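You operate a simulated robot arm through the tools that you are given. There is no shell and no other tool. Be economical: measure what you need, move in short steps, check, and stop when the job is done.

The job below is to be done with a simulated two-armed robot. You get a single attempt, and the scene is never put back.

JOB
Take the cap off the bottle that says "lemon" on the side bench and lay it down there.

Only the result counts: the job must be done as asked and must still hold three seconds after the hand-in. Knocking over, shifting, dropping, spilling or breaking anything else fails it. A push-on lid holds only when it is set on centred and level and pressed home; a screw cap is set on level and turned clockwise until tight.

ROBOT AND FRAMES
Two 7-joint arms with two-finger parallel grippers on one trunk, on a base that drives. Base frame: it is fixed to the floor where the robot stands at the start and does not move with it; the origin is under the middle of the robot, x ahead of it, y to its left, z up; the surface under the hand at the start is at about z = 950. Lengths are in mm, angles in degrees, forces in N, time in s.
The left shoulder is at the start at [50, 209, 1296], the right one opposite. With the tool pointing down near the work surface each hand reaches from about 240 to 900 mm from the robot's upright axis, wherever it stands, measured 20 degrees to its own side. Payload 4.4 kg a hand.
The tool frame of a hand sits at the grasp point between the pads (the TCP): z along the fingers, y along the line on which they close. The tips reach 23 mm beyond it. Largest opening 94 mm; finger width 38, thickness 10; the body of the gripper, 54 by 96 mm, starts 39 mm behind the TCP.
Orientation is told as [roll, pitch, yaw] about the base's x, y, z axes, in that order, counted from this pose: with the fingers straight down and closing along the base's y, the tool's x points along the base's -x, its y along +y and its z along -z.

CONTROLS
- The arms move only by the tool step_arm. It takes "left_series", "right_series" or both (then of equal length, played together; a hand with none holds still); each is a list of rows, each a list of 6 numbers: the shift along the tool's x, y, z in units of 100 mm (1.0 is 100 mm), then the turn, a rotation vector about the tool's x, y, z in units of 60 degrees (1.0 is 60 degrees). In form: [[x, y, z, rx, ry, rz], ...]. A call has 1 to 10 rows; each row is the pose to reach, as a shift and turn from the pose commanded when the call began, along the tool's axes at that moment. "left_gripper" and "right_gripper" are, for a hand that has rows, the opening, from 0 (shut) to 1 (fully open), set as the call begins (left out, the last holds). A call with a number of a shift or a turn outside -1 to 1 is refused whole. Rows are played at 5 a second. More than 50 mm and 8.6 degrees between two rows, or a gripper value outside its range, and nothing of the call is played. Where a pose cannot be reached the arm comes as near as it can. A force on the tool above 40 N (or 10 N above the force at the start of the call, whichever is more), or a blocked arm, ends the call early, and 0.2 s more pass. Each finger travels about 108 mm/s and halts on what it meets, pressing with about 36 N; the grip force reading is that of the motor and also rises with nothing between the fingers. The clock runs only during rows and for 0.2 s after the last one: add rows that repeat a pose to give the fingers time. It gives the time, the measured TCP pose, the force on the tool (base axes), the opening and the grip force at its end, in the units of the frame above (readings bear some noise), with the torque about the TCP (base axes, N m) and any sound that the robot's microphone picked up.
- Cameras (640 x 400 px; columns grow to the right, rows downward): "scene" is now at [153.8, -30.9, 1477.4]; the picture's right is [-0.34, -0.94, 0.00], its down [-0.45, 0.16, -0.88] and it looks along [0.83, -0.30, -0.48] (base axes); focal length 272 px, centre (320, 200). "left" rides on the left gripper at [86, -16, -75] in its tool frame; the picture's right is [0.18, 0.98, 0.00], its down [-0.58, 0.11, -0.81] and it looks along [-0.79, 0.15, 0.59] (tool axes); focal length 243 px, centre (320, 200). "right" rides on the right gripper at [86, 16, -74] in its tool frame; the picture's right is [-0.18, 0.98, 0.00], its down [-0.58, -0.11, -0.81] and it looks along [-0.79, -0.15, 0.59] (tool axes); focal length 243 px, centre (320, 200). There is no depth. A picture from a camera that has moved, and an enlarged one, comes with that camera's place and axes in the base frame and with its lens.
- grab_frame(camera): a new picture of that camera. The clock stands still meanwhile.
- slide_trunk(by): slides the trunk up (or, below 0, down) by that many mm; the arms and the scene camera ride with it, the base frame stays. It gives what a move gives, with no picture.
- base_move(legs): drives the robot by 1 to 6 legs, each [ahead, left, turn to the left] in mm, mm and degrees, along the robot's own axes; the way and the turn of a leg run together, so that a leg with both is an arc; at most 1500 mm and 180 degrees a leg. The arms and the cameras ride along, it lands a little off, and it stops where it bumps. It gives what a move gives.
- aim_head(pan, tilt): turns the head with the scene camera to pan (to the left, within 80 degrees either way) and tilt (down, from -29 to 69), counted from straight ahead of the robot. It gives what a move gives.
- close_up(camera, box): a new picture of the part [left, top, right, bottom] of that camera's present view, enlarged. The clock stands still meanwhile.
- job_done(): hands the job in; it is judged then, once.

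Go step by step. Nothing tells you exact positions but the pictures and the camera data: compare them with the known pose of the tool, close in by small moves and look again before you grip or let go. The budget is 120 turns and 108 pictures, counting those below and the enlarged ones. Unless the task says otherwise, let go and move clear before handing in, and close with one line.

The tools are called after "Emit:" by a JSON object that holds its "api" and its "payload". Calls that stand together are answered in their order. step_arm: Moves the arms, as the interface text tells. Its arguments: {"type":"object","properties":{"left_series":{"type":"array"},"left_gripper":{"type":"number"},"right_series":{"type":"array"},"right_gripper":{"type":"number"}},"required":[]} The other tools are called the same way: slide_trunk (by) slides the trunk up or down; base_move (legs) drives the base; aim_head (pan, tilt) turns the head that bears the scene camera; grab_frame (camera) takes a picture; close_up (camera, box) takes an enlarged picture of a part of a camera's view; job_done () hands the job in.

At the start:

```text
time_s: 0.0
left_tcp_pos: [511.3, 11.1, 1346.3]
left_tool_rot: [0.0, 0.1, -0.1]
left_contact_force: [-0.3, -0.1, 0.3]
left_wrist_torque: [0.01, 0.05, 0.01]
left_width: 93.9
left_grip_force: 0.1
right_tcp_pos: [487.0, -427.2, 1338.7]
right_tool_rot: [0.0, 0.0, 0.1]
right_contact_force: [-0.5, -1.0, 0.4]
right_wrist_torque: [-0.02, 0.0, 0.0]
right_width: 94.0
right_grip_force: 0.0
trunk travel left (down, up): [-375.0, 188.0]
robot x, y, heading: [-2.7, 0.5, 0.1]
head pan, tilt: [-19.7, 28.6]
```

scene: 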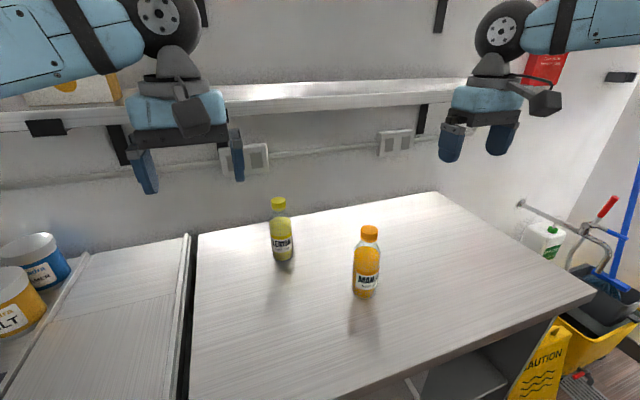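
right: 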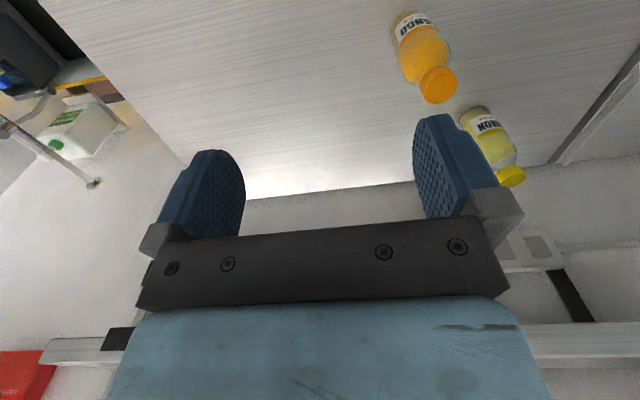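
left: 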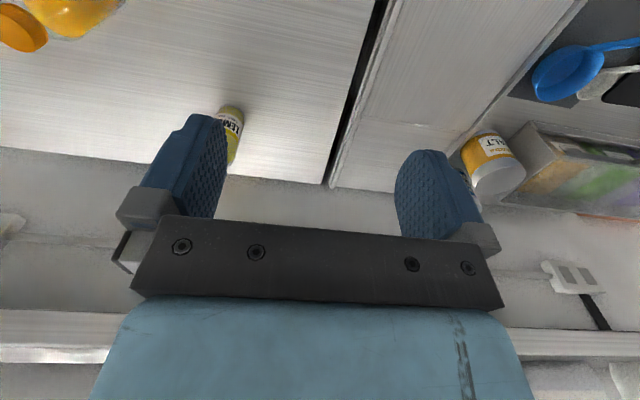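

The lemon and mango bottles stand on the bench ahead. I'll look closer at the bottles, and look around to check which bench is the "side bench".

Emit:
{"api": "close_up", "payload": {"camera": "scene", "box": [240, 180, 400, 300]}}

Emit:
{"api": "aim_head", "payload": {"pan": 60, "tilt": 30}}

Emit:
{"api": "grab_frame", "payload": {"camera": "scene"}}

Emit:
{"api": "aim_head", "payload": {"pan": -80, "tilt": 30}}

Emit:
{"api": "grab_frame", "payload": {"camera": "scene"}}

```text
3.33 times, centred on (320, 240) of scene
camera zoom: at [153.8, -30.9, 1477.4], right [-0.34, -0.94, 0.0], down [-0.45, 0.16, -0.88], along [0.83, -0.3, -0.48], focal length 905 px, centre (320, 67)
```

zoom: 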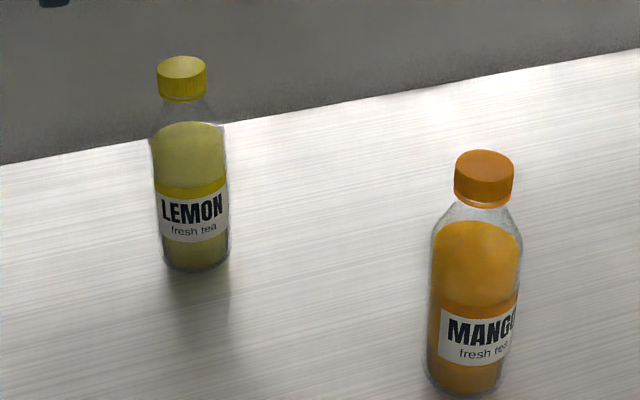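

```text
time_s: 1.5
left_tcp_pos: [511.0, 10.6, 1345.8]
left_tool_rot: [0.1, 0.0, 0.0]
left_contact_force: [-1.0, -0.3, -0.2]
left_wrist_torque: [-0.02, -0.01, -0.03]
left_width: 94.0
left_grip_force: 0.1
right_tcp_pos: [485.7, -426.7, 1339.3]
right_tool_rot: [0.0, 0.1, 0.0]
right_contact_force: [-0.5, -0.8, -0.8]
right_wrist_torque: [0.03, 0.0, 0.0]
right_width: 93.9
right_grip_force: 0.1
trunk travel left (down, up): [-375.0, 188.0]
robot x, y, heading: [-0.4, -1.1, -0.1]
head pan, tilt: [60.0, 30.0]
```

```text
103 pictures are left
camera scene: at [113.4, 78.0, 1475.1], right [0.87, -0.5, 0.0], down [-0.25, -0.43, -0.87], along [0.43, 0.75, -0.5], focal length 272 px, centre (320, 200)
```

scene: 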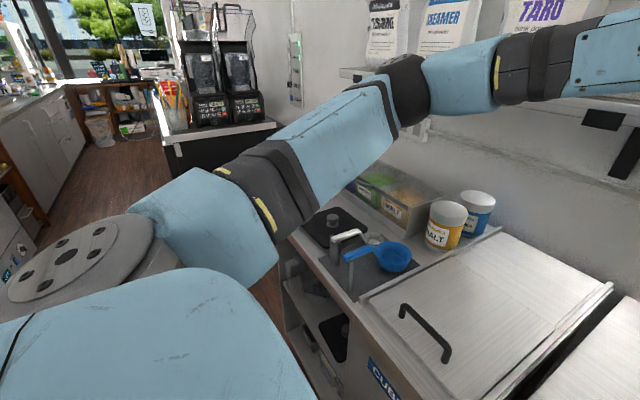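

```text
time_s: 3.8
left_tcp_pos: [511.3, 11.0, 1345.1]
left_tool_rot: [0.0, 0.0, 0.0]
left_contact_force: [-0.2, 1.3, -0.1]
left_wrist_torque: [0.05, -0.01, -0.02]
left_width: 94.0
left_grip_force: 0.1
right_tcp_pos: [486.0, -427.2, 1340.8]
right_tool_rot: [0.0, 0.0, 0.1]
right_contact_force: [-0.3, 0.4, -0.2]
right_wrist_torque: [0.0, -0.03, 0.03]
right_width: 94.0
right_grip_force: 0.0
trunk travel left (down, up): [-375.0, 188.0]
robot x, y, heading: [0.2, -3.9, -0.3]
head pan, tilt: [-80.0, 30.0]
```

```text
102 pictures are left
camera scene: at [83.9, -89.4, 1475.1], right [-0.98, -0.17, 0.0], down [-0.09, 0.49, -0.87], along [0.15, -0.85, -0.5], focal length 272 px, centre (320, 200)
```

scene: 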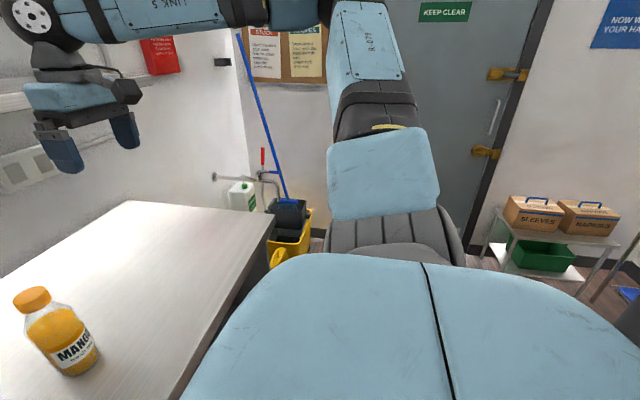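

The bench ahead is the side bench, with the lemon bottle at about [790, -142], its cap near z 1115. It looks like a screw cap, so the left hand will hold the body and the right will unscrew. I start by turning the left hand toward the bottle.

Emit:
{"api": "aim_head", "payload": {"pan": -10, "tilt": 30}}

Emit:
{"api": "step_arm", "payload": {"left_series": [[-0.15, 0, 0.2, 0, 0, 0.1], [-0.3, 0, 0.4, 0, 0, 0.2], [-0.45, 0, 0.6, 0, 0, 0.31], [-0.6, 0, 0.8, 0, 0, 0.417]], "left_gripper": 1}}

Emit:
{"api": "step_arm", "payload": {"left_series": [[0, 0, 0.1, 0, -0.14, 0], [0, 0, 0.2, 0, -0.28, 0], [0, 0, 0.3, 0, -0.42, 0], [0, 0, 0.4, 0, -0.56, 0], [0, 0, 0.5, 0, -0.7, 0], [0, 0, 0.6, 0, -0.84, 0], [0, 0, 0.7, 0, -0.97, 0]]}}

Emit:
{"api": "grab_frame", "payload": {"camera": "scene"}}

Emit:
{"api": "grab_frame", "payload": {"camera": "left"}}

```text
time_s: 5.2
left_tcp_pos: [511.1, 11.8, 1345.9]
left_tool_rot: [0.1, 0.0, 0.0]
left_contact_force: [0.0, 0.3, -1.0]
left_wrist_torque: [0.01, 0.02, -0.02]
left_width: 93.9
left_grip_force: 0.1
right_tcp_pos: [486.4, -426.2, 1339.6]
right_tool_rot: [0.0, 0.0, 0.0]
right_contact_force: [0.5, 0.0, -0.4]
right_wrist_torque: [0.0, 0.01, 0.01]
right_width: 94.1
right_grip_force: 0.1
trunk travel left (down, up): [-375.0, 188.0]
robot x, y, heading: [-0.2, 0.4, -0.2]
head pan, tilt: [-10.0, 30.0]
```

```text
time_s: 6.2
left_tcp_pos: [572.7, 10.3, 1265.0]
left_tool_rot: [0.0, 0.1, -25.2]
left_contact_force: [1.0, 0.0, -1.0]
left_wrist_torque: [-0.04, 0.0, 0.0]
left_width: 93.9
left_grip_force: 0.1
right_tcp_pos: [487.8, -427.2, 1337.9]
right_tool_rot: [0.0, 0.1, 0.0]
right_contact_force: [0.6, 0.3, -0.9]
right_wrist_torque: [0.03, 0.02, 0.0]
right_width: 94.0
right_grip_force: 0.0
trunk travel left (down, up): [-375.0, 188.0]
robot x, y, heading: [-0.9, 1.8, 0.0]
head pan, tilt: [-10.0, 30.0]
```

```text
time_s: 7.8
left_tcp_pos: [570.3, 11.7, 1195.8]
left_tool_rot: [-0.2, -58.3, -24.8]
left_contact_force: [-0.4, 0.4, 0.5]
left_wrist_torque: [-0.01, -0.01, 0.01]
left_width: 94.0
left_grip_force: 0.1
right_tcp_pos: [486.1, -426.2, 1340.0]
right_tool_rot: [-0.1, 0.0, 0.0]
right_contact_force: [0.1, -0.1, 0.1]
right_wrist_torque: [-0.01, -0.01, -0.01]
right_width: 94.0
right_grip_force: 0.0
trunk travel left (down, up): [-375.0, 188.0]
robot x, y, heading: [-1.8, -0.6, 0.0]
head pan, tilt: [-10.0, 30.0]
```

```text
101 pictures are left
camera scene: at [157.4, -15.5, 1475.2], right [-0.17, -0.98, 0.0], down [-0.49, 0.09, -0.87], along [0.85, -0.15, -0.5], focal length 272 px, centre (320, 200)
```

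scene: 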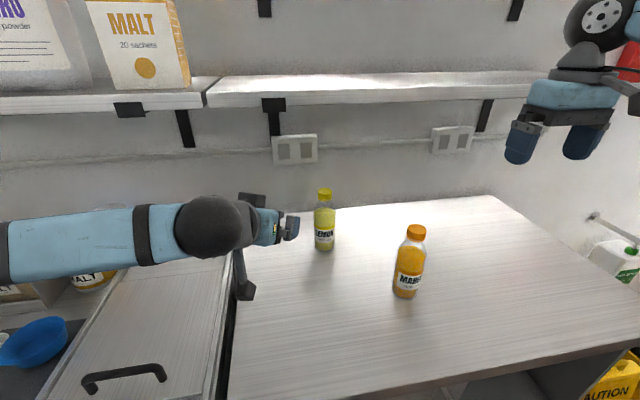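

```text
100 pictures are left
camera left: at [464.1, 42.4, 1161.8], right [0.33, 0.93, -0.16], down [-0.3, 0.26, 0.92], along [0.9, -0.25, 0.36], focal length 243 px, centre (320, 200)
```

left: 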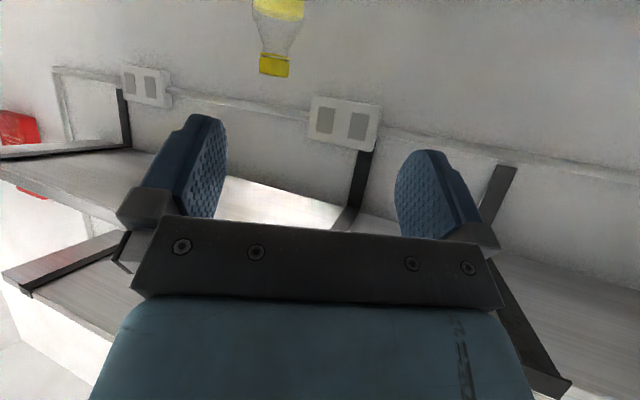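

The left hand now faces the bottle from the left front; the bottle axis is at about [798, -145], cap centre near z 1117. I lower the left hand and line it up, staying short of the bottle.

Emit:
{"api": "step_arm", "payload": {"left_series": [[0.106, -0.15, 0.3, 0, -0.055, 0], [0.212, -0.3, 0.6, 0, -0.11, 0], [0.318, -0.46, 0.907, 0, -0.167, 0]]}}

Emit:
{"api": "step_arm", "payload": {"left_series": [[0.2, 0, 0.22, 0, 0, 0], [0.4, 0, 0.45, 0, 0, 0], [0.59, 0, 0.67, 0, 0, 0]]}}

Emit:
{"api": "grab_frame", "payload": {"camera": "scene"}}

Emit:
{"api": "grab_frame", "payload": {"camera": "left"}}

```text
time_s: 8.6
left_tcp_pos: [592.9, -57.3, 1131.8]
left_tool_rot: [-0.5, -66.6, -25.4]
left_contact_force: [-0.2, -0.4, 0.6]
left_wrist_torque: [0.01, -0.04, 0.02]
left_width: 94.0
left_grip_force: 0.1
left hand out of reach, approached as far as the arm can: row 3
right_tcp_pos: [484.1, -432.4, 1337.9]
right_tool_rot: [0.2, -0.2, -0.1]
right_contact_force: [0.1, -1.6, 0.4]
right_wrist_torque: [0.05, -0.05, 0.02]
right_width: 93.7
right_grip_force: 0.0
trunk travel left (down, up): [-375.0, 188.0]
robot x, y, heading: [-1.4, -3.9, 0.0]
head pan, tilt: [-10.0, 30.0]
```

```text
time_s: 9.4
left_tcp_pos: [628.4, -86.3, 1062.6]
left_tool_rot: [0.5, -67.4, -24.3]
left_contact_force: [-0.2, 0.4, -0.2]
left_wrist_torque: [-0.04, 0.01, -0.03]
left_width: 94.2
left_grip_force: 0.1
left hand out of reach, approached as far as the arm can: row 1, 2, 3
right_tcp_pos: [491.4, -420.4, 1339.6]
right_tool_rot: [-0.3, 0.2, 0.2]
right_contact_force: [0.6, 0.8, 0.1]
right_wrist_torque: [-0.07, 0.03, -0.02]
right_width: 94.0
right_grip_force: 0.1
trunk travel left (down, up): [-375.0, 188.0]
robot x, y, heading: [0.6, -2.5, -0.1]
head pan, tilt: [-10.0, 30.0]
```

```text
99 pictures are left
camera scene: at [161.6, -10.2, 1474.7], right [-0.17, -0.99, 0.01], down [-0.5, 0.08, -0.86], along [0.85, -0.15, -0.5], focal length 272 px, centre (320, 200)
```

scene: 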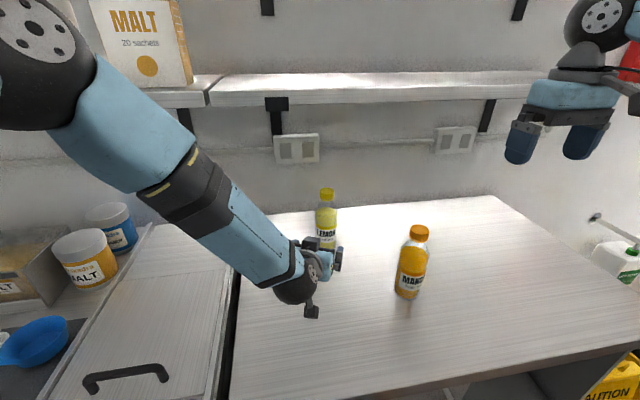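

```text
98 pictures are left
camera left: at [527.7, -59.4, 1011.8], right [0.33, 0.93, -0.17], down [-0.43, 0.31, 0.85], along [0.84, -0.21, 0.5], focal length 243 px, centre (320, 200)
```

left: 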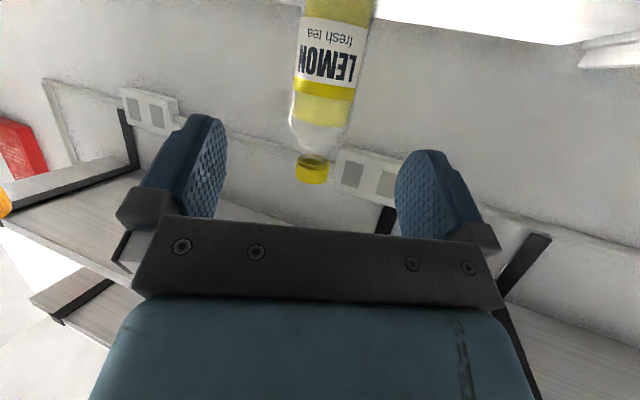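

The left hand runs out of wrist range this low with the shoulder so high. I'll raise the hand and lower the trunk, so that the forearm lies flatter.

Emit:
{"api": "step_arm", "payload": {"left_series": [[-0.4, 0, -0.2, 0, 0, 0], [-0.8, 0, -0.4, 0, 0, 0], [-0.92, 0, -0.7, 0, 0, 0]]}}

Emit:
{"api": "step_arm", "payload": {"left_series": [[-0.4, 0, -0.2, 0, 0, 0], [-0.8, 0, -0.4, 0, 0, 0], [-0.92, 0, -0.5, 0, 0, 0]]}}

Emit:
{"api": "slide_trunk", "payload": {"by": -200}}

Emit:
{"api": "grab_frame", "payload": {"camera": "scene"}}

```text
time_s: 10.2
left_tcp_pos: [596.6, -78.7, 1177.3]
left_tool_rot: [0.2, -68.3, -25.3]
left_contact_force: [-0.5, -0.5, 0.0]
left_wrist_torque: [-0.02, 0.02, 0.03]
left_width: 94.1
left_grip_force: 0.1
right_tcp_pos: [484.0, -427.5, 1339.7]
right_tool_rot: [0.1, -0.1, 0.0]
right_contact_force: [-0.4, -0.3, -1.2]
right_wrist_torque: [-0.05, 0.0, 0.01]
right_width: 93.9
right_grip_force: 0.1
trunk travel left (down, up): [-375.0, 188.0]
robot x, y, heading: [-0.0, -0.5, -0.1]
head pan, tilt: [-10.0, 30.0]
```

```text
time_s: 11.0
left_tcp_pos: [588.8, -74.8, 1278.2]
left_tool_rot: [0.0, -68.2, -25.1]
left_contact_force: [0.5, 1.1, -0.1]
left_wrist_torque: [-0.01, 0.02, -0.01]
left_width: 93.8
left_grip_force: 0.0
right_tcp_pos: [486.8, -426.9, 1338.3]
right_tool_rot: [-0.1, 0.0, 0.0]
right_contact_force: [0.0, -0.3, 0.2]
right_wrist_torque: [-0.01, 0.0, 0.02]
right_width: 94.0
right_grip_force: 0.0
trunk travel left (down, up): [-375.0, 188.0]
robot x, y, heading: [1.1, 1.4, 0.1]
head pan, tilt: [-10.0, 30.0]
```

```text
time_s: 13.1
left_tcp_pos: [586.7, -73.9, 1078.9]
left_tool_rot: [-0.1, -68.1, -25.0]
left_contact_force: [-1.0, -0.6, 0.0]
left_wrist_torque: [-0.02, 0.0, 0.03]
left_width: 94.0
left_grip_force: 0.0
right_tcp_pos: [486.3, -427.4, 1139.4]
right_tool_rot: [0.0, 0.0, 0.0]
right_contact_force: [0.1, 0.3, 0.9]
right_wrist_torque: [0.0, 0.01, 0.0]
right_width: 94.1
right_grip_force: 0.1
trunk travel left (down, up): [-175.0, 388.0]
robot x, y, heading: [4.6, -1.2, 0.3]
head pan, tilt: [-10.0, 30.0]
```

```text
97 pictures are left
camera scene: at [157.0, -15.9, 1275.2], right [-0.17, -0.98, 0.0], down [-0.49, 0.09, -0.87], along [0.85, -0.15, -0.5], focal length 272 px, centre (320, 200)
```

scene: 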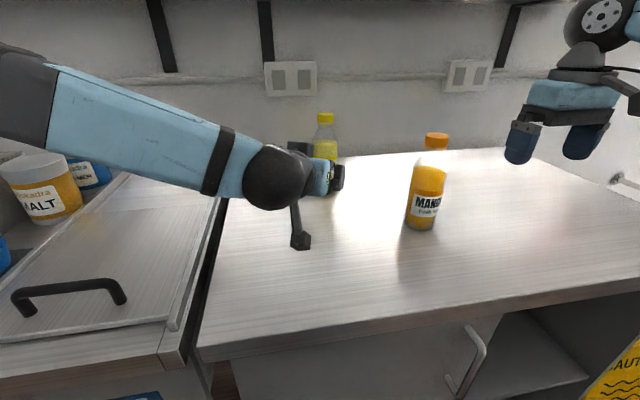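

The forearm is flatter now and the hand is reachable. I move down to grip height and closer, still short of the bottle, and check alignment.

Emit:
{"api": "step_arm", "payload": {"left_series": [[0, 0.08, 0.33, 0, 0, 0], [0.01, 0.16, 0.66, 0, 0, 0], [0.02, 0.25, 0.98, 0, 0, 0]]}}

Emit:
{"api": "grab_frame", "payload": {"camera": "left"}}

Emit:
{"api": "grab_frame", "payload": {"camera": "scene"}}

```text
time_s: 13.9
left_tcp_pos: [679.9, -88.9, 1039.2]
left_tool_rot: [-0.1, -68.2, -25.0]
left_contact_force: [0.6, -0.5, 0.0]
left_wrist_torque: [0.02, 0.0, -0.04]
left_width: 93.9
left_grip_force: 0.1
right_tcp_pos: [488.2, -426.5, 1139.0]
right_tool_rot: [-0.1, 0.0, -0.1]
right_contact_force: [1.1, -1.0, 0.5]
right_wrist_torque: [0.02, 0.01, 0.01]
right_width: 93.9
right_grip_force: 0.1
trunk travel left (down, up): [-175.0, 388.0]
robot x, y, heading: [-0.2, -0.4, 0.1]
head pan, tilt: [-10.0, 30.0]
```

```text
96 pictures are left
camera left: at [579.9, -61.0, 988.1], right [0.35, 0.92, -0.17], down [-0.44, 0.32, 0.84], along [0.83, -0.22, 0.52], focal length 243 px, centre (320, 200)
```

left: 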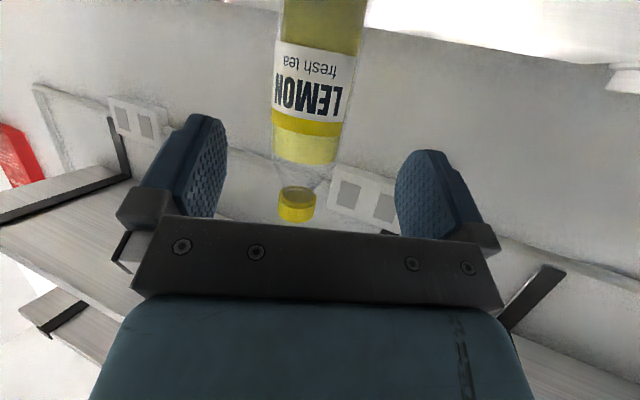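

```text
95 pictures are left
camera scene: at [158.3, -15.9, 1275.0], right [-0.17, -0.98, 0.0], down [-0.49, 0.09, -0.87], along [0.85, -0.15, -0.5], focal length 272 px, centre (320, 200)
```

scene: 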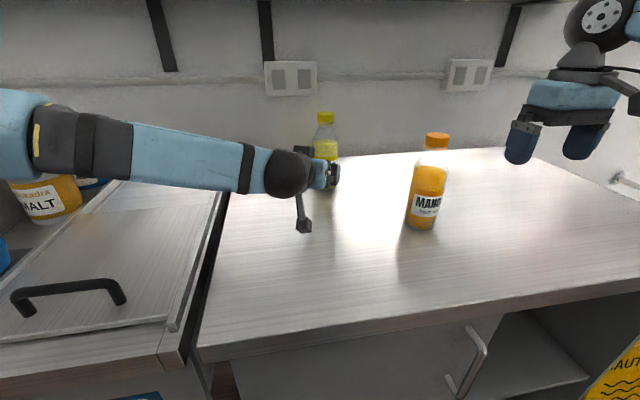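

Bottle looks centred between the fingers; I'll refine its distance with enlarged views.

Emit:
{"api": "close_up", "payload": {"camera": "scene", "box": [280, 100, 376, 160]}}

Emit:
{"api": "close_up", "payload": {"camera": "left", "box": [220, 125, 380, 225]}}

Emit:
{"api": "grab_frame", "payload": {"camera": "right"}}

```text
6.67 times, centred on (328, 130) of scene
camera zoom: at [158.3, -15.9, 1275.0], right [-0.17, -0.98, 0.0], down [-0.49, 0.09, -0.87], along [0.85, -0.15, -0.5], focal length 1811 px, centre (267, 667)
```

zoom: 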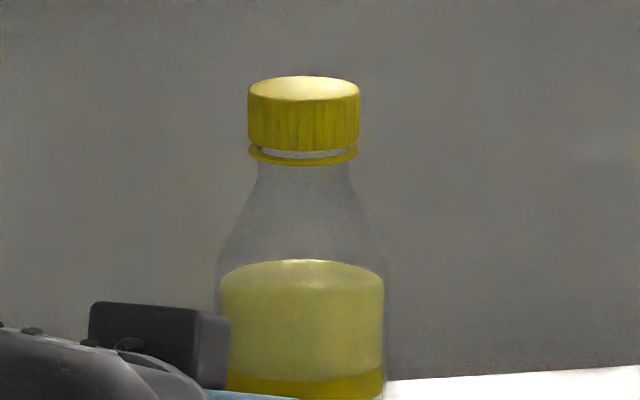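

```text
4.00 times, centred on (300, 175) of left
camera zoom: at [579.9, -61.0, 988.1], right [0.35, 0.92, -0.17], down [-0.44, 0.32, 0.84], along [0.83, -0.22, 0.52], focal length 970 px, centre (400, 300)
```

zoom: 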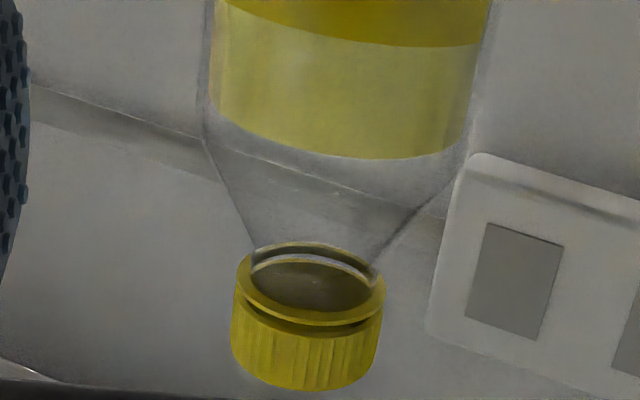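

```text
92 pictures are left
camera right: at [400.5, -410.9, 1213.8], right [0.18, 0.98, 0.0], down [0.58, -0.11, 0.81], along [0.79, -0.15, -0.59], focal length 243 px, centre (320, 200)
```

right: 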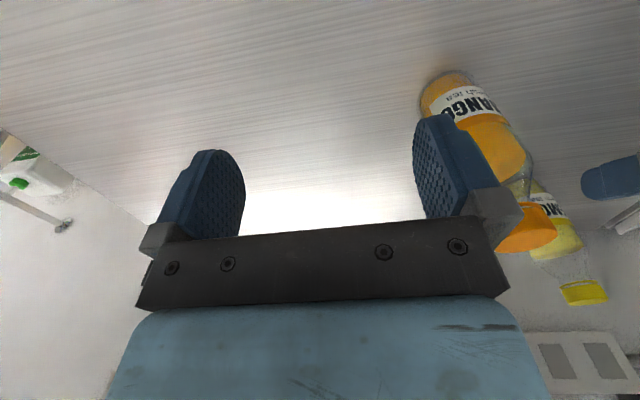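

Triangulated: bottle axis about [779, -138], tamper ring at z≈1115, cap top about 1140. I move the open left hand straight in around the body.

Emit:
{"api": "step_arm", "payload": {"left_series": [[-0.09, 0, 0.23, 0, 0, 0], [-0.18, -0.01, 0.46, 0, 0, 0], [-0.27, -0.02, 0.69, 0, 0, 0], [-0.37, -0.02, 0.93, 0, 0, 0]]}}

Emit:
{"api": "grab_frame", "payload": {"camera": "left"}}

Emit:
{"api": "grab_frame", "payload": {"camera": "scene"}}

```text
time_s: 14.9
left_tcp_pos: [769.2, -134.0, 1039.6]
left_tool_rot: [0.1, -68.3, -25.1]
left_contact_force: [0.1, -0.5, -0.5]
left_wrist_torque: [0.0, 0.0, 0.0]
left_width: 93.7
left_grip_force: 0.0
right_tcp_pos: [487.1, -428.3, 1139.0]
right_tool_rot: [0.1, -0.1, 0.0]
right_contact_force: [-0.5, -0.2, 0.2]
right_wrist_torque: [0.01, 0.01, 0.01]
right_width: 94.1
right_grip_force: 0.1
trunk travel left (down, up): [-175.0, 388.0]
robot x, y, heading: [-0.3, 3.4, 0.0]
head pan, tilt: [-10.0, 30.0]
```

```text
91 pictures are left
camera left: at [669.6, -106.0, 987.4], right [0.35, 0.92, -0.17], down [-0.44, 0.32, 0.84], along [0.83, -0.22, 0.52], focal length 243 px, centre (320, 200)
```

left: 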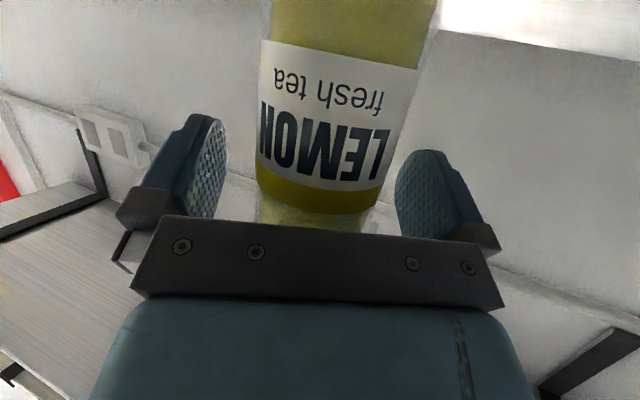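

```text
90 pictures are left
camera scene: at [157.5, -16.5, 1275.1], right [-0.17, -0.98, 0.0], down [-0.49, 0.09, -0.87], along [0.85, -0.15, -0.5], focal length 272 px, centre (320, 200)
```

scene: 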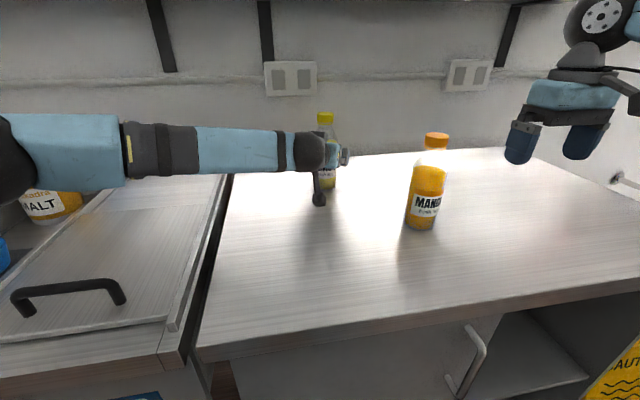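

The bottle is centred between the fingers within about 3 mm. I shift by 3 mm and close the left gripper.

Emit:
{"api": "step_arm", "payload": {"left_series": [[0, 0.03, 0, 0, 0, 0], [0, 0.03, 0, 0, 0, 0]]}}

Emit:
{"api": "step_arm", "payload": {"left_series": [[0, 0, 0, 0, 0, 0], [0, 0, 0, 0, 0, 0], [0, 0, 0, 0, 0, 0], [0, 0, 0, 0, 0, 0]], "left_gripper": 0}}

Emit:
{"api": "grab_frame", "payload": {"camera": "left"}}

Emit:
{"api": "close_up", "payload": {"camera": "scene", "box": [280, 100, 376, 160]}}

```text
time_s: 15.5
left_tcp_pos: [770.8, -130.9, 1041.0]
left_tool_rot: [0.0, -68.2, -25.0]
left_contact_force: [0.2, -0.1, -0.1]
left_wrist_torque: [0.01, 0.01, 0.0]
left_width: 93.8
left_grip_force: 0.1
right_tcp_pos: [485.7, -426.3, 1138.7]
right_tool_rot: [0.0, 0.0, 0.0]
right_contact_force: [-0.8, -0.2, 0.4]
right_wrist_torque: [0.01, 0.02, 0.04]
right_width: 93.7
right_grip_force: 0.1
trunk travel left (down, up): [-175.0, 388.0]
robot x, y, heading: [3.1, -0.2, -0.2]
head pan, tilt: [-10.0, 30.0]
```

```text
time_s: 16.5
left_tcp_pos: [771.4, -131.4, 1039.7]
left_tool_rot: [0.1, -68.2, -25.0]
left_contact_force: [0.3, -0.9, 0.6]
left_wrist_torque: [-0.05, 0.01, -0.01]
left_width: 62.6
left_grip_force: 36.1
right_tcp_pos: [485.7, -427.8, 1138.9]
right_tool_rot: [0.0, 0.0, 0.0]
right_contact_force: [0.2, 0.8, 0.5]
right_wrist_torque: [0.03, -0.02, -0.01]
right_width: 93.9
right_grip_force: 0.2
trunk travel left (down, up): [-175.0, 388.0]
robot x, y, heading: [-2.2, 3.0, 0.0]
head pan, tilt: [-10.0, 30.0]
```

```text
89 pictures are left
camera left: at [670.4, -103.0, 988.1], right [0.35, 0.92, -0.17], down [-0.44, 0.32, 0.84], along [0.83, -0.22, 0.52], focal length 243 px, centre (320, 200)
```

left: 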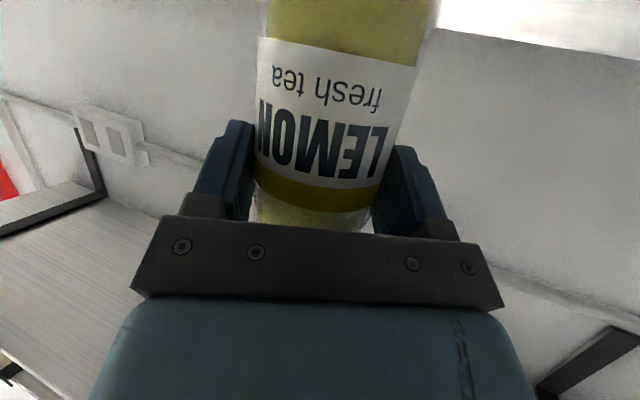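

```text
6.67 times, centred on (328, 130) of scene
camera zoom: at [157.1, -16.2, 1275.1], right [-0.17, -0.98, 0.0], down [-0.49, 0.09, -0.87], along [0.85, -0.15, -0.5], focal length 1811 px, centre (267, 667)
```

zoom: 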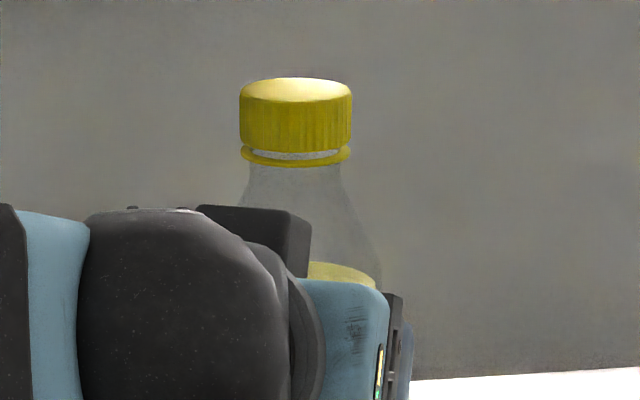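

The left hand holds the bottle (width 62.6 mm). The cap spans about z 1121–1137 at [781, -136]. Now I bring the right hand in above everything, skirting the mango bottle.

Emit:
{"api": "step_arm", "payload": {"right_series": [[0, 0, -0.45, 0, 0, 0], [-0.1, 0.4, -0.5, 0, 0, 0], [-0.2, 0.8, -0.5, 0, 0, 0], [-0.25, 1.0, -0.5, 0, 0, 0]], "right_gripper": 0.8}}

Emit:
{"api": "step_arm", "payload": {"right_series": [[-0.1, 0.4, 0, 0, 0, 0], [-0.2, 0.8, 0, 0, 0, 0], [-0.4, 1.0, 0, 0, 0, 0]]}}

Emit:
{"api": "step_arm", "payload": {"right_series": [[-0.4, 0.2, 0, 0, 0, 0], [-0.8, 0.4, 0, 0, 0, 0], [-1.0, 0.5, 0, 0, 0, 0]]}}

Emit:
{"api": "grab_frame", "payload": {"camera": "right"}}

Emit:
{"api": "grab_frame", "payload": {"camera": "scene"}}

```text
time_s: 17.5
left_tcp_pos: [771.3, -129.6, 1039.6]
left_tool_rot: [0.1, -68.2, -25.0]
left_contact_force: [1.1, 0.5, -0.5]
left_wrist_torque: [0.14, -0.08, 0.0]
left_width: 62.4
left_grip_force: 36.0
right_tcp_pos: [512.8, -325.5, 1189.5]
right_tool_rot: [0.1, 0.0, -0.1]
right_contact_force: [0.3, -0.2, -0.3]
right_wrist_torque: [0.03, -0.02, -0.01]
right_width: 75.5
right_grip_force: 0.1
trunk travel left (down, up): [-175.0, 388.0]
robot x, y, heading: [-1.4, 0.1, 0.2]
head pan, tilt: [-10.0, 30.0]
```

```text
time_s: 18.3
left_tcp_pos: [770.9, -130.9, 1040.5]
left_tool_rot: [0.0, -68.2, -25.0]
left_contact_force: [2.5, -0.7, 2.8]
left_wrist_torque: [0.12, -0.43, -0.05]
left_width: 62.8
left_grip_force: 36.2
right_tcp_pos: [552.6, -225.7, 1190.1]
right_tool_rot: [0.0, -0.1, 0.0]
right_contact_force: [-0.6, -0.4, 0.6]
right_wrist_torque: [-0.02, 0.01, 0.0]
right_width: 75.3
right_grip_force: 0.0
trunk travel left (down, up): [-175.0, 388.0]
robot x, y, heading: [-1.9, -1.8, 0.1]
head pan, tilt: [-10.0, 30.0]
```

```text
time_s: 19.1
left_tcp_pos: [770.9, -131.2, 1041.2]
left_tool_rot: [-0.1, -68.2, -25.0]
left_contact_force: [2.2, 0.2, 1.7]
left_wrist_torque: [0.05, -0.2, -0.05]
left_width: 63.1
left_grip_force: 36.5
right_tcp_pos: [628.8, -202.7, 1186.2]
right_tool_rot: [0.0, 0.0, -0.1]
right_contact_force: [-0.8, 0.2, -0.8]
right_wrist_torque: [-0.01, 0.0, -0.03]
right_width: 75.1
right_grip_force: 0.1
right hand out of reach, approached as far as the arm can: row 2, 3
trunk travel left (down, up): [-175.0, 388.0]
robot x, y, heading: [-0.6, -2.1, 0.1]
head pan, tilt: [-10.0, 30.0]
```

```text
87 pictures are left
camera right: at [541.8, -187.1, 1262.0], right [0.19, 0.98, 0.0], down [0.58, -0.11, 0.81], along [0.79, -0.15, -0.59], focal length 243 px, centre (320, 200)
```

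right: 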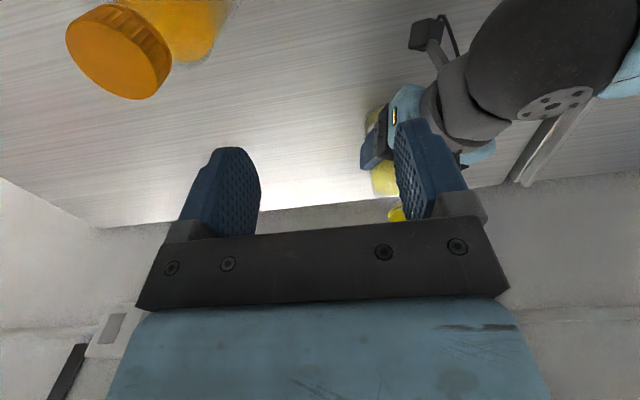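

```text
86 pictures are left
camera scene: at [157.1, -15.8, 1275.1], right [-0.17, -0.98, 0.0], down [-0.49, 0.09, -0.87], along [0.85, -0.15, -0.5], focal length 272 px, centre (320, 200)
```

scene: 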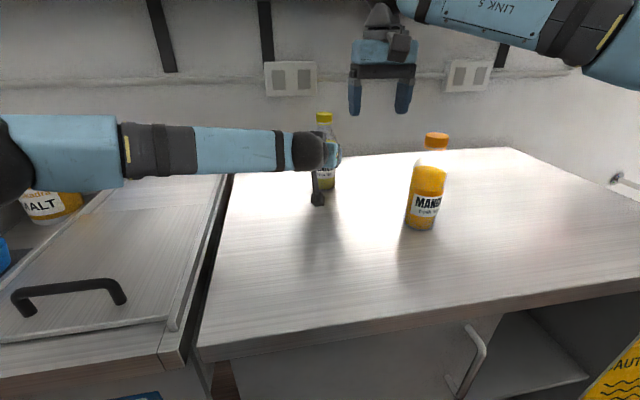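

The right hand can't point straight down that far out at this trunk height. Since the left hand holds the bottle, I'll withdraw the right hand, lift the bottle slightly and bring it nearer to about [600, -80], where both hands reach.

Emit:
{"api": "step_arm", "payload": {"right_series": [[0.3, -0.3, 0, 0, 0, 0], [0.6, -0.6, 0, 0, 0, 0], [0.9, -0.9, 0, 0, 0, 0], [1.0, -1.0, 0, 0, 0, 0]]}}

Emit:
{"api": "step_arm", "payload": {"right_series": [[0.2, -0.35, 0, 0, 0, 0], [0.4, -0.7, 0, 0, 0, 0], [0.6, -1.0, 0, 0, 0, 0]]}}

Emit:
{"api": "step_arm", "payload": {"left_series": [[-0.07, 0, -0.028, 0, 0, 0], [-0.139, 0, -0.056, 0, 0, 0], [-0.139, 0, -0.056, 0, 0, 0]]}}

Emit:
{"api": "grab_frame", "payload": {"camera": "scene"}}

Emit:
{"api": "grab_frame", "payload": {"camera": "left"}}

```text
time_s: 20.1
left_tcp_pos: [770.8, -130.8, 1040.9]
left_tool_rot: [0.0, -68.2, -24.9]
left_contact_force: [-2.3, -0.8, 1.2]
left_wrist_torque: [0.05, 0.09, 0.0]
left_width: 63.0
left_grip_force: 35.9
right_tcp_pos: [526.3, -303.2, 1187.4]
right_tool_rot: [0.1, 0.1, 0.1]
right_contact_force: [-0.7, 0.5, 0.0]
right_wrist_torque: [0.03, 0.0, -0.01]
right_width: 75.4
right_grip_force: 0.0
trunk travel left (down, up): [-175.0, 388.0]
robot x, y, heading: [0.6, 1.9, -0.0]
head pan, tilt: [-10.0, 30.0]
```

```text
time_s: 20.9
left_tcp_pos: [769.3, -131.5, 1040.5]
left_tool_rot: [0.1, -68.2, -25.2]
left_contact_force: [-1.4, -0.3, 1.6]
left_wrist_torque: [-0.02, -0.03, -0.01]
left_width: 62.9
left_grip_force: 36.0
right_tcp_pos: [467.1, -404.8, 1186.1]
right_tool_rot: [0.1, 0.0, -0.1]
right_contact_force: [0.6, -0.2, -1.0]
right_wrist_torque: [-0.04, 0.02, 0.03]
right_width: 75.2
right_grip_force: 0.1
trunk travel left (down, up): [-175.0, 388.0]
robot x, y, heading: [1.3, 1.7, -0.2]
head pan, tilt: [-10.0, 30.0]
```

```text
time_s: 21.7
left_tcp_pos: [770.7, -130.8, 1053.7]
left_tool_rot: [0.0, -68.2, -25.0]
left_contact_force: [-0.1, -0.3, -3.4]
left_wrist_torque: [0.01, 0.04, -0.01]
left_width: 62.5
left_grip_force: 36.9
right_tcp_pos: [468.7, -402.7, 1185.9]
right_tool_rot: [0.0, 0.0, 0.1]
right_contact_force: [0.1, -0.1, -1.2]
right_wrist_torque: [0.01, -0.01, -0.01]
right_width: 75.4
right_grip_force: 0.0
trunk travel left (down, up): [-175.0, 388.0]
robot x, y, heading: [-2.2, -0.7, 0.2]
head pan, tilt: [-10.0, 30.0]
```

```text
85 pictures are left
camera scene: at [157.7, -16.2, 1275.0], right [-0.17, -0.98, 0.0], down [-0.49, 0.09, -0.87], along [0.85, -0.15, -0.5], focal length 272 px, centre (320, 200)
```

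scene: 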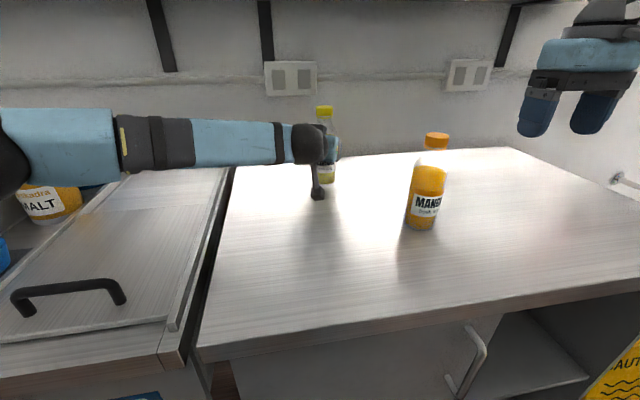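

```text
84 pictures are left
camera left: at [671.2, -102.8, 1002.0], right [0.35, 0.92, -0.17], down [-0.44, 0.32, 0.84], along [0.83, -0.22, 0.52], focal length 243 px, centre (320, 200)
```

left: 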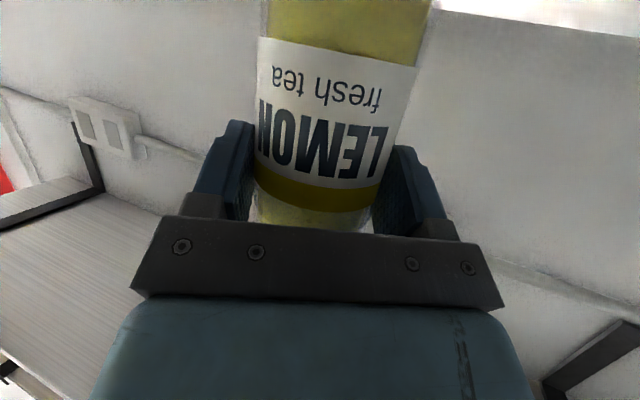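

The bottle lifts cleanly and upright. I bring it back toward the robot, 14 mm above the bench.

Emit:
{"api": "step_arm", "payload": {"left_series": [[0.07, -0.03, -0.17, 0, 0, 0], [0.13, -0.05, -0.34, 0, 0, 0], [0.2, -0.08, -0.51, 0, 0, 0], [0.27, -0.1, -0.68, 0, 0, 0], [0.334, -0.13, -0.836, 0, 0, 0]]}}

Emit:
{"api": "step_arm", "payload": {"left_series": [[0.07, -0.03, -0.18, 0, 0, 0], [0.145, -0.05, -0.364, 0, 0, 0], [0.217, -0.08, -0.54, 0, 0, 0], [0.29, -0.1, -0.73, 0, 0, 0], [0.364, -0.13, -0.91, 0, 0, 0], [0.364, -0.13, -0.91, 0, 0, 0]]}}

Emit:
{"api": "grab_frame", "payload": {"camera": "scene"}}

```text
time_s: 22.9
left_tcp_pos: [683.0, -104.1, 1054.8]
left_tool_rot: [0.0, -68.2, -25.1]
left_contact_force: [-0.1, -0.5, -3.2]
left_wrist_torque: [0.0, 0.06, -0.01]
left_width: 62.9
left_grip_force: 36.0
right_tcp_pos: [467.7, -403.1, 1186.5]
right_tool_rot: [0.1, 0.1, 0.0]
right_contact_force: [-0.2, -0.1, -0.7]
right_wrist_torque: [-0.05, -0.01, 0.01]
right_width: 75.2
right_grip_force: 0.0
trunk travel left (down, up): [-175.0, 388.0]
robot x, y, heading: [2.4, -1.0, -0.1]
head pan, tilt: [-10.0, 30.0]
```

```text
time_s: 24.3
left_tcp_pos: [589.2, -75.4, 1056.0]
left_tool_rot: [0.0, -68.1, -25.0]
left_contact_force: [0.2, -0.5, -4.2]
left_wrist_torque: [0.04, 0.04, 0.0]
left_width: 62.6
left_grip_force: 36.6
right_tcp_pos: [468.6, -402.9, 1185.8]
right_tool_rot: [0.0, 0.0, 0.0]
right_contact_force: [-0.4, 0.3, 0.4]
right_wrist_torque: [0.03, -0.02, 0.03]
right_width: 75.2
right_grip_force: 0.0
trunk travel left (down, up): [-175.0, 388.0]
robot x, y, heading: [0.5, -2.1, 0.2]
head pan, tilt: [-10.0, 30.0]
```

```text
83 pictures are left
camera scene: at [157.7, -16.2, 1275.0], right [-0.17, -0.98, 0.0], down [-0.49, 0.09, -0.87], along [0.85, -0.15, -0.5], focal length 272 px, centre (320, 200)
```

scene: 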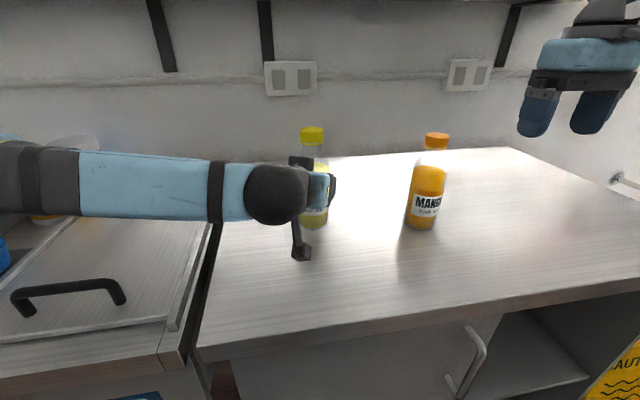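

Now I set it down on the bench here (15 mm lower, the original grip height).

Emit:
{"api": "step_arm", "payload": {"left_series": [[0.05, 0, 0.02, 0, 0, 0], [0.1, 0, 0.04, 0, 0, 0], [0.14, 0, 0.056, 0, 0, 0], [0.14, 0, 0.056, 0, 0, 0]]}}

Emit:
{"api": "close_up", "payload": {"camera": "scene", "box": [264, 110, 360, 170]}}

Emit:
{"api": "grab_frame", "payload": {"camera": "right"}}

```text
time_s: 25.3
left_tcp_pos: [590.2, -74.8, 1040.3]
left_tool_rot: [-0.1, -68.3, -25.0]
left_contact_force: [0.2, -0.4, 0.2]
left_wrist_torque: [0.07, -0.11, -0.02]
left_width: 62.9
left_grip_force: 36.3
right_tcp_pos: [467.8, -403.6, 1186.3]
right_tool_rot: [0.0, 0.0, 0.0]
right_contact_force: [0.4, 0.3, 0.2]
right_wrist_torque: [0.01, 0.0, -0.03]
right_width: 75.2
right_grip_force: 0.1
trunk travel left (down, up): [-175.0, 388.0]
robot x, y, heading: [-2.5, -0.4, -0.0]
head pan, tilt: [-10.0, 30.0]
```

```text
6.67 times, centred on (312, 140) of scene
camera zoom: at [157.1, -16.0, 1275.2], right [-0.17, -0.98, 0.0], down [-0.49, 0.09, -0.87], along [0.85, -0.15, -0.5], focal length 1811 px, centre (373, 600)
```

zoom: 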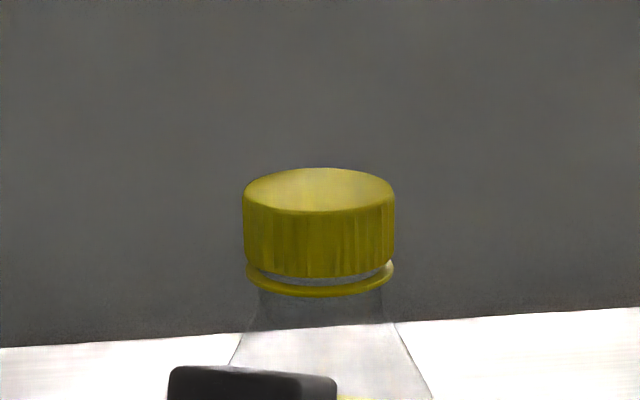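

```text
81 pictures are left
camera right: at [380.7, -387.5, 1261.9], right [0.18, 0.98, 0.0], down [0.58, -0.11, 0.81], along [0.79, -0.15, -0.59], focal length 243 px, centre (320, 200)
```

right: 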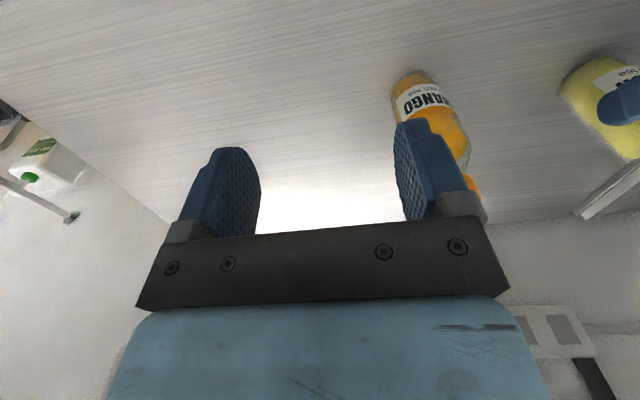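

Cap centred at about [600, -80], z 1121–1137. I bring the right hand toward it, round the mango bottle, at z 1190.

Emit:
{"api": "step_arm", "payload": {"right_series": [[-0.15, 0.35, 0, 0, 0, 0], [-0.3, 0.7, 0, 0, 0, 0], [-0.45, 1.0, -0.05, 0, 0, 0]]}}

Emit:
{"api": "step_arm", "payload": {"right_series": [[-0.15, 0.35, 0, 0, 0, 0.14], [-0.3, 0.7, 0, 0, 0, 0.28], [-0.45, 1.0, 0, 0, 0, 0.42], [-0.45, 1.0, 0, 0, 0, 0.56], [-0.45, 1.0, 0, 0, 0, 0.7], [-0.45, 1.0, 0, 0, 0, 0.83]]}}

Emit:
{"api": "grab_frame", "payload": {"camera": "right"}}

Emit:
{"api": "grab_frame", "payload": {"camera": "scene"}}

```text
time_s: 26.1
left_tcp_pos: [590.0, -74.4, 1040.9]
left_tool_rot: [-0.1, -68.3, -24.9]
left_contact_force: [-1.0, 2.8, 3.1]
left_wrist_torque: [0.34, -0.13, 0.01]
left_width: 62.9
left_grip_force: 35.7
right_tcp_pos: [515.0, -301.0, 1192.5]
right_tool_rot: [0.0, 0.0, -0.1]
right_contact_force: [0.1, 0.2, 0.0]
right_wrist_torque: [-0.04, 0.01, 0.0]
right_width: 75.2
right_grip_force: 0.0
trunk travel left (down, up): [-175.0, 388.0]
robot x, y, heading: [-2.3, -0.3, -0.1]
head pan, tilt: [-10.0, 30.0]
```

```text
time_s: 27.5
left_tcp_pos: [589.5, -75.7, 1040.3]
left_tool_rot: [0.0, -68.4, -25.0]
left_contact_force: [1.2, 0.3, 4.6]
left_wrist_torque: [0.11, -0.26, -0.05]
left_width: 62.8
left_grip_force: 36.0
right_tcp_pos: [557.2, -204.0, 1191.9]
right_tool_rot: [0.0, -0.1, -49.8]
right_contact_force: [1.1, -0.2, -0.1]
right_wrist_torque: [0.01, -0.01, 0.01]
right_width: 74.8
right_grip_force: 0.0
trunk travel left (down, up): [-175.0, 388.0]
robot x, y, heading: [-5.6, -1.9, -0.1]
head pan, tilt: [-10.0, 30.0]
```

```text
80 pictures are left
camera right: at [513.4, -126.2, 1267.8], right [0.87, 0.49, 0.0], down [0.29, -0.52, 0.81], along [0.4, -0.7, -0.59], focal length 243 px, centre (320, 200)
```

right: 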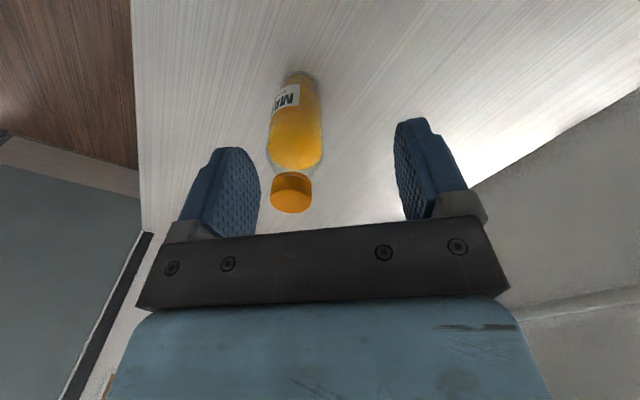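

```text
79 pictures are left
camera scene: at [156.8, -16.0, 1275.2], right [-0.17, -0.98, 0.0], down [-0.49, 0.09, -0.87], along [0.85, -0.15, -0.5], focal length 272 px, centre (320, 200)
```

scene: 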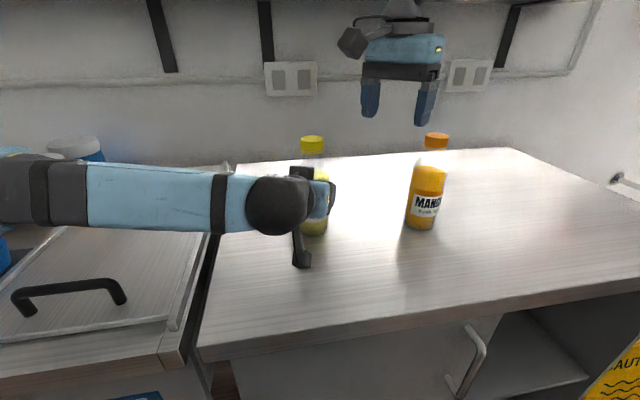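

The -50° yaw is reachable. I move over the cap, still high, and look.

Emit:
{"api": "step_arm", "payload": {"right_series": [[0.2, 0.34, 0, 0, 0, 0], [0.4, 0.67, 0, 0, 0, 0], [0.55, 0.92, 0, 0, 0, 0]]}}

Emit:
{"api": "grab_frame", "payload": {"camera": "right"}}

Emit:
{"api": "grab_frame", "payload": {"camera": "scene"}}

```text
time_s: 28.3
left_tcp_pos: [588.4, -75.7, 1041.2]
left_tool_rot: [0.0, -68.2, -25.0]
left_contact_force: [-1.4, 0.6, 5.5]
left_wrist_torque: [0.19, -0.04, 0.03]
left_width: 62.7
left_grip_force: 35.5
right_tcp_pos: [570.5, -165.5, 1192.7]
right_tool_rot: [0.2, 0.0, -49.9]
right_contact_force: [0.3, 0.2, -0.5]
right_wrist_torque: [0.01, 0.03, 0.01]
right_width: 75.5
right_grip_force: 0.1
right hand out of reach, approached as far as the arm can: row 2, 3
trunk travel left (down, up): [-175.0, 388.0]
robot x, y, heading: [1.3, -1.6, -0.1]
head pan, tilt: [-10.0, 30.0]
```

```text
78 pictures are left
camera right: at [526.8, -88.6, 1268.3], right [0.87, 0.49, 0.0], down [0.29, -0.51, 0.81], along [0.4, -0.7, -0.59], focal length 243 px, centre (320, 200)
```

right: 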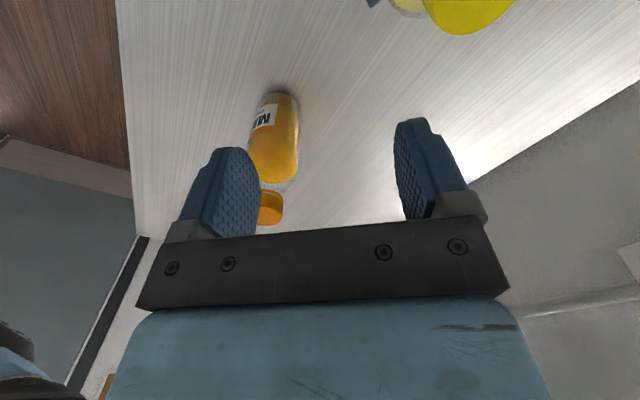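

```text
77 pictures are left
camera scene: at [156.4, -15.8, 1275.2], right [-0.17, -0.98, 0.0], down [-0.49, 0.09, -0.87], along [0.85, -0.15, -0.5], focal length 272 px, centre (320, 200)
```

scene: 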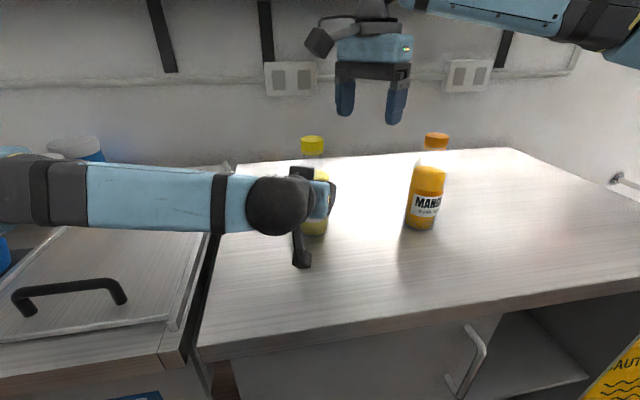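

At this height the right hand just can't get that far inward. I'll raise the trunk 70 mm (bottle rides up in the left grip), then lower the bottle back onto the bench, leaving the right hand lower relative to its shoulder.

Emit:
{"api": "slide_trunk", "payload": {"by": 70}}

Emit:
{"api": "step_arm", "payload": {"left_series": [[0.16, 0, 0.064, 0, 0, 0], [0.32, 0, 0.13, 0, 0, 0], [0.48, 0, 0.19, 0, 0, 0], [0.59, 0, 0.236, 0, 0, 0], [0.59, 0, 0.236, 0, 0, 0]]}}

Emit:
{"api": "step_arm", "payload": {"right_series": [[0.1, 0.15, 0.2, 0, 0, 0], [0.15, 0.25, 0.4, 0, 0, 0], [0.2, 0.3, 0.6, 0, 0, 0]]}}

Emit:
{"api": "grab_frame", "payload": {"camera": "scene"}}

Emit:
{"api": "grab_frame", "payload": {"camera": "right"}}

```text
time_s: 29.4
left_tcp_pos: [589.3, -75.2, 1108.8]
left_tool_rot: [0.0, -68.2, -25.0]
left_contact_force: [0.2, 0.5, -4.6]
left_wrist_torque: [0.04, 0.02, 0.03]
left_width: 62.9
left_grip_force: 36.2
right_tcp_pos: [572.3, -164.1, 1261.9]
right_tool_rot: [0.0, 0.0, -49.7]
right_contact_force: [-0.4, 0.0, 0.5]
right_wrist_torque: [-0.01, 0.01, 0.0]
right_width: 75.4
right_grip_force: 0.0
trunk travel left (down, up): [-245.0, 318.0]
robot x, y, heading: [-1.1, 1.6, 0.1]
head pan, tilt: [-10.0, 30.0]
```

```text
time_s: 30.6
left_tcp_pos: [589.6, -75.0, 1046.1]
left_tool_rot: [0.0, -68.2, -25.0]
left_contact_force: [0.4, -0.7, -3.5]
left_wrist_torque: [0.04, -0.01, 0.01]
left_width: 62.7
left_grip_force: 35.8
right_tcp_pos: [571.5, -166.4, 1262.4]
right_tool_rot: [0.0, 0.0, -49.7]
right_contact_force: [-0.2, 0.7, -0.4]
right_wrist_torque: [0.02, 0.05, 0.0]
right_width: 75.5
right_grip_force: 0.2
trunk travel left (down, up): [-245.0, 318.0]
robot x, y, heading: [1.8, -0.0, 0.1]
head pan, tilt: [-10.0, 30.0]
```

```text
time_s: 31.4
left_tcp_pos: [589.9, -74.9, 1045.9]
left_tool_rot: [0.0, -68.2, -25.0]
left_contact_force: [0.3, 0.5, -4.8]
left_wrist_torque: [0.06, 0.06, 0.0]
left_width: 63.0
left_grip_force: 36.3
right_tcp_pos: [570.5, -155.2, 1232.5]
right_tool_rot: [0.0, 0.0, -49.9]
right_contact_force: [0.4, 0.4, -1.2]
right_wrist_torque: [0.01, 0.01, 0.01]
right_width: 75.1
right_grip_force: 0.0
right hand out of reach, approached as far as the arm can: row 1, 2, 3
trunk travel left (down, up): [-245.0, 318.0]
robot x, y, heading: [1.4, 0.5, 0.1]
head pan, tilt: [-10.0, 30.0]
```

```text
76 pictures are left
camera scene: at [157.9, -16.2, 1345.0], right [-0.17, -0.98, 0.0], down [-0.49, 0.09, -0.87], along [0.85, -0.15, -0.5], focal length 272 px, centre (320, 200)
```

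scene: 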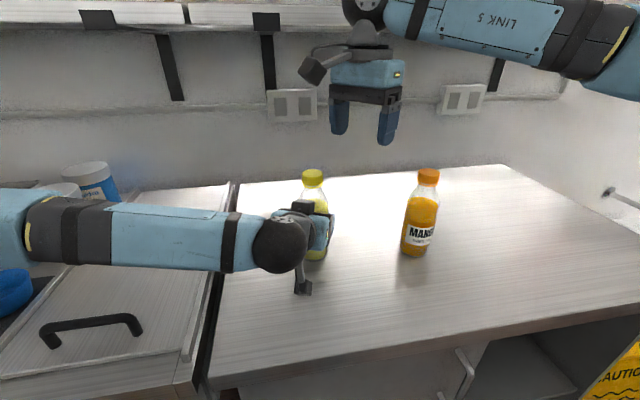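

```text
75 pictures are left
camera right: at [525.8, -79.7, 1307.6], right [0.87, 0.49, 0.0], down [0.29, -0.52, 0.81], along [0.4, -0.7, -0.59], focal length 243 px, centre (320, 200)
```

right: 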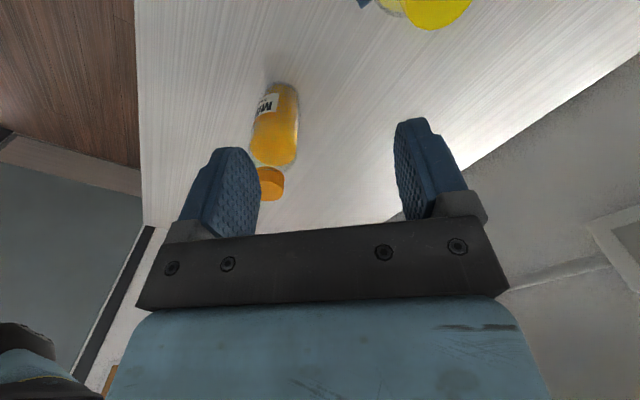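

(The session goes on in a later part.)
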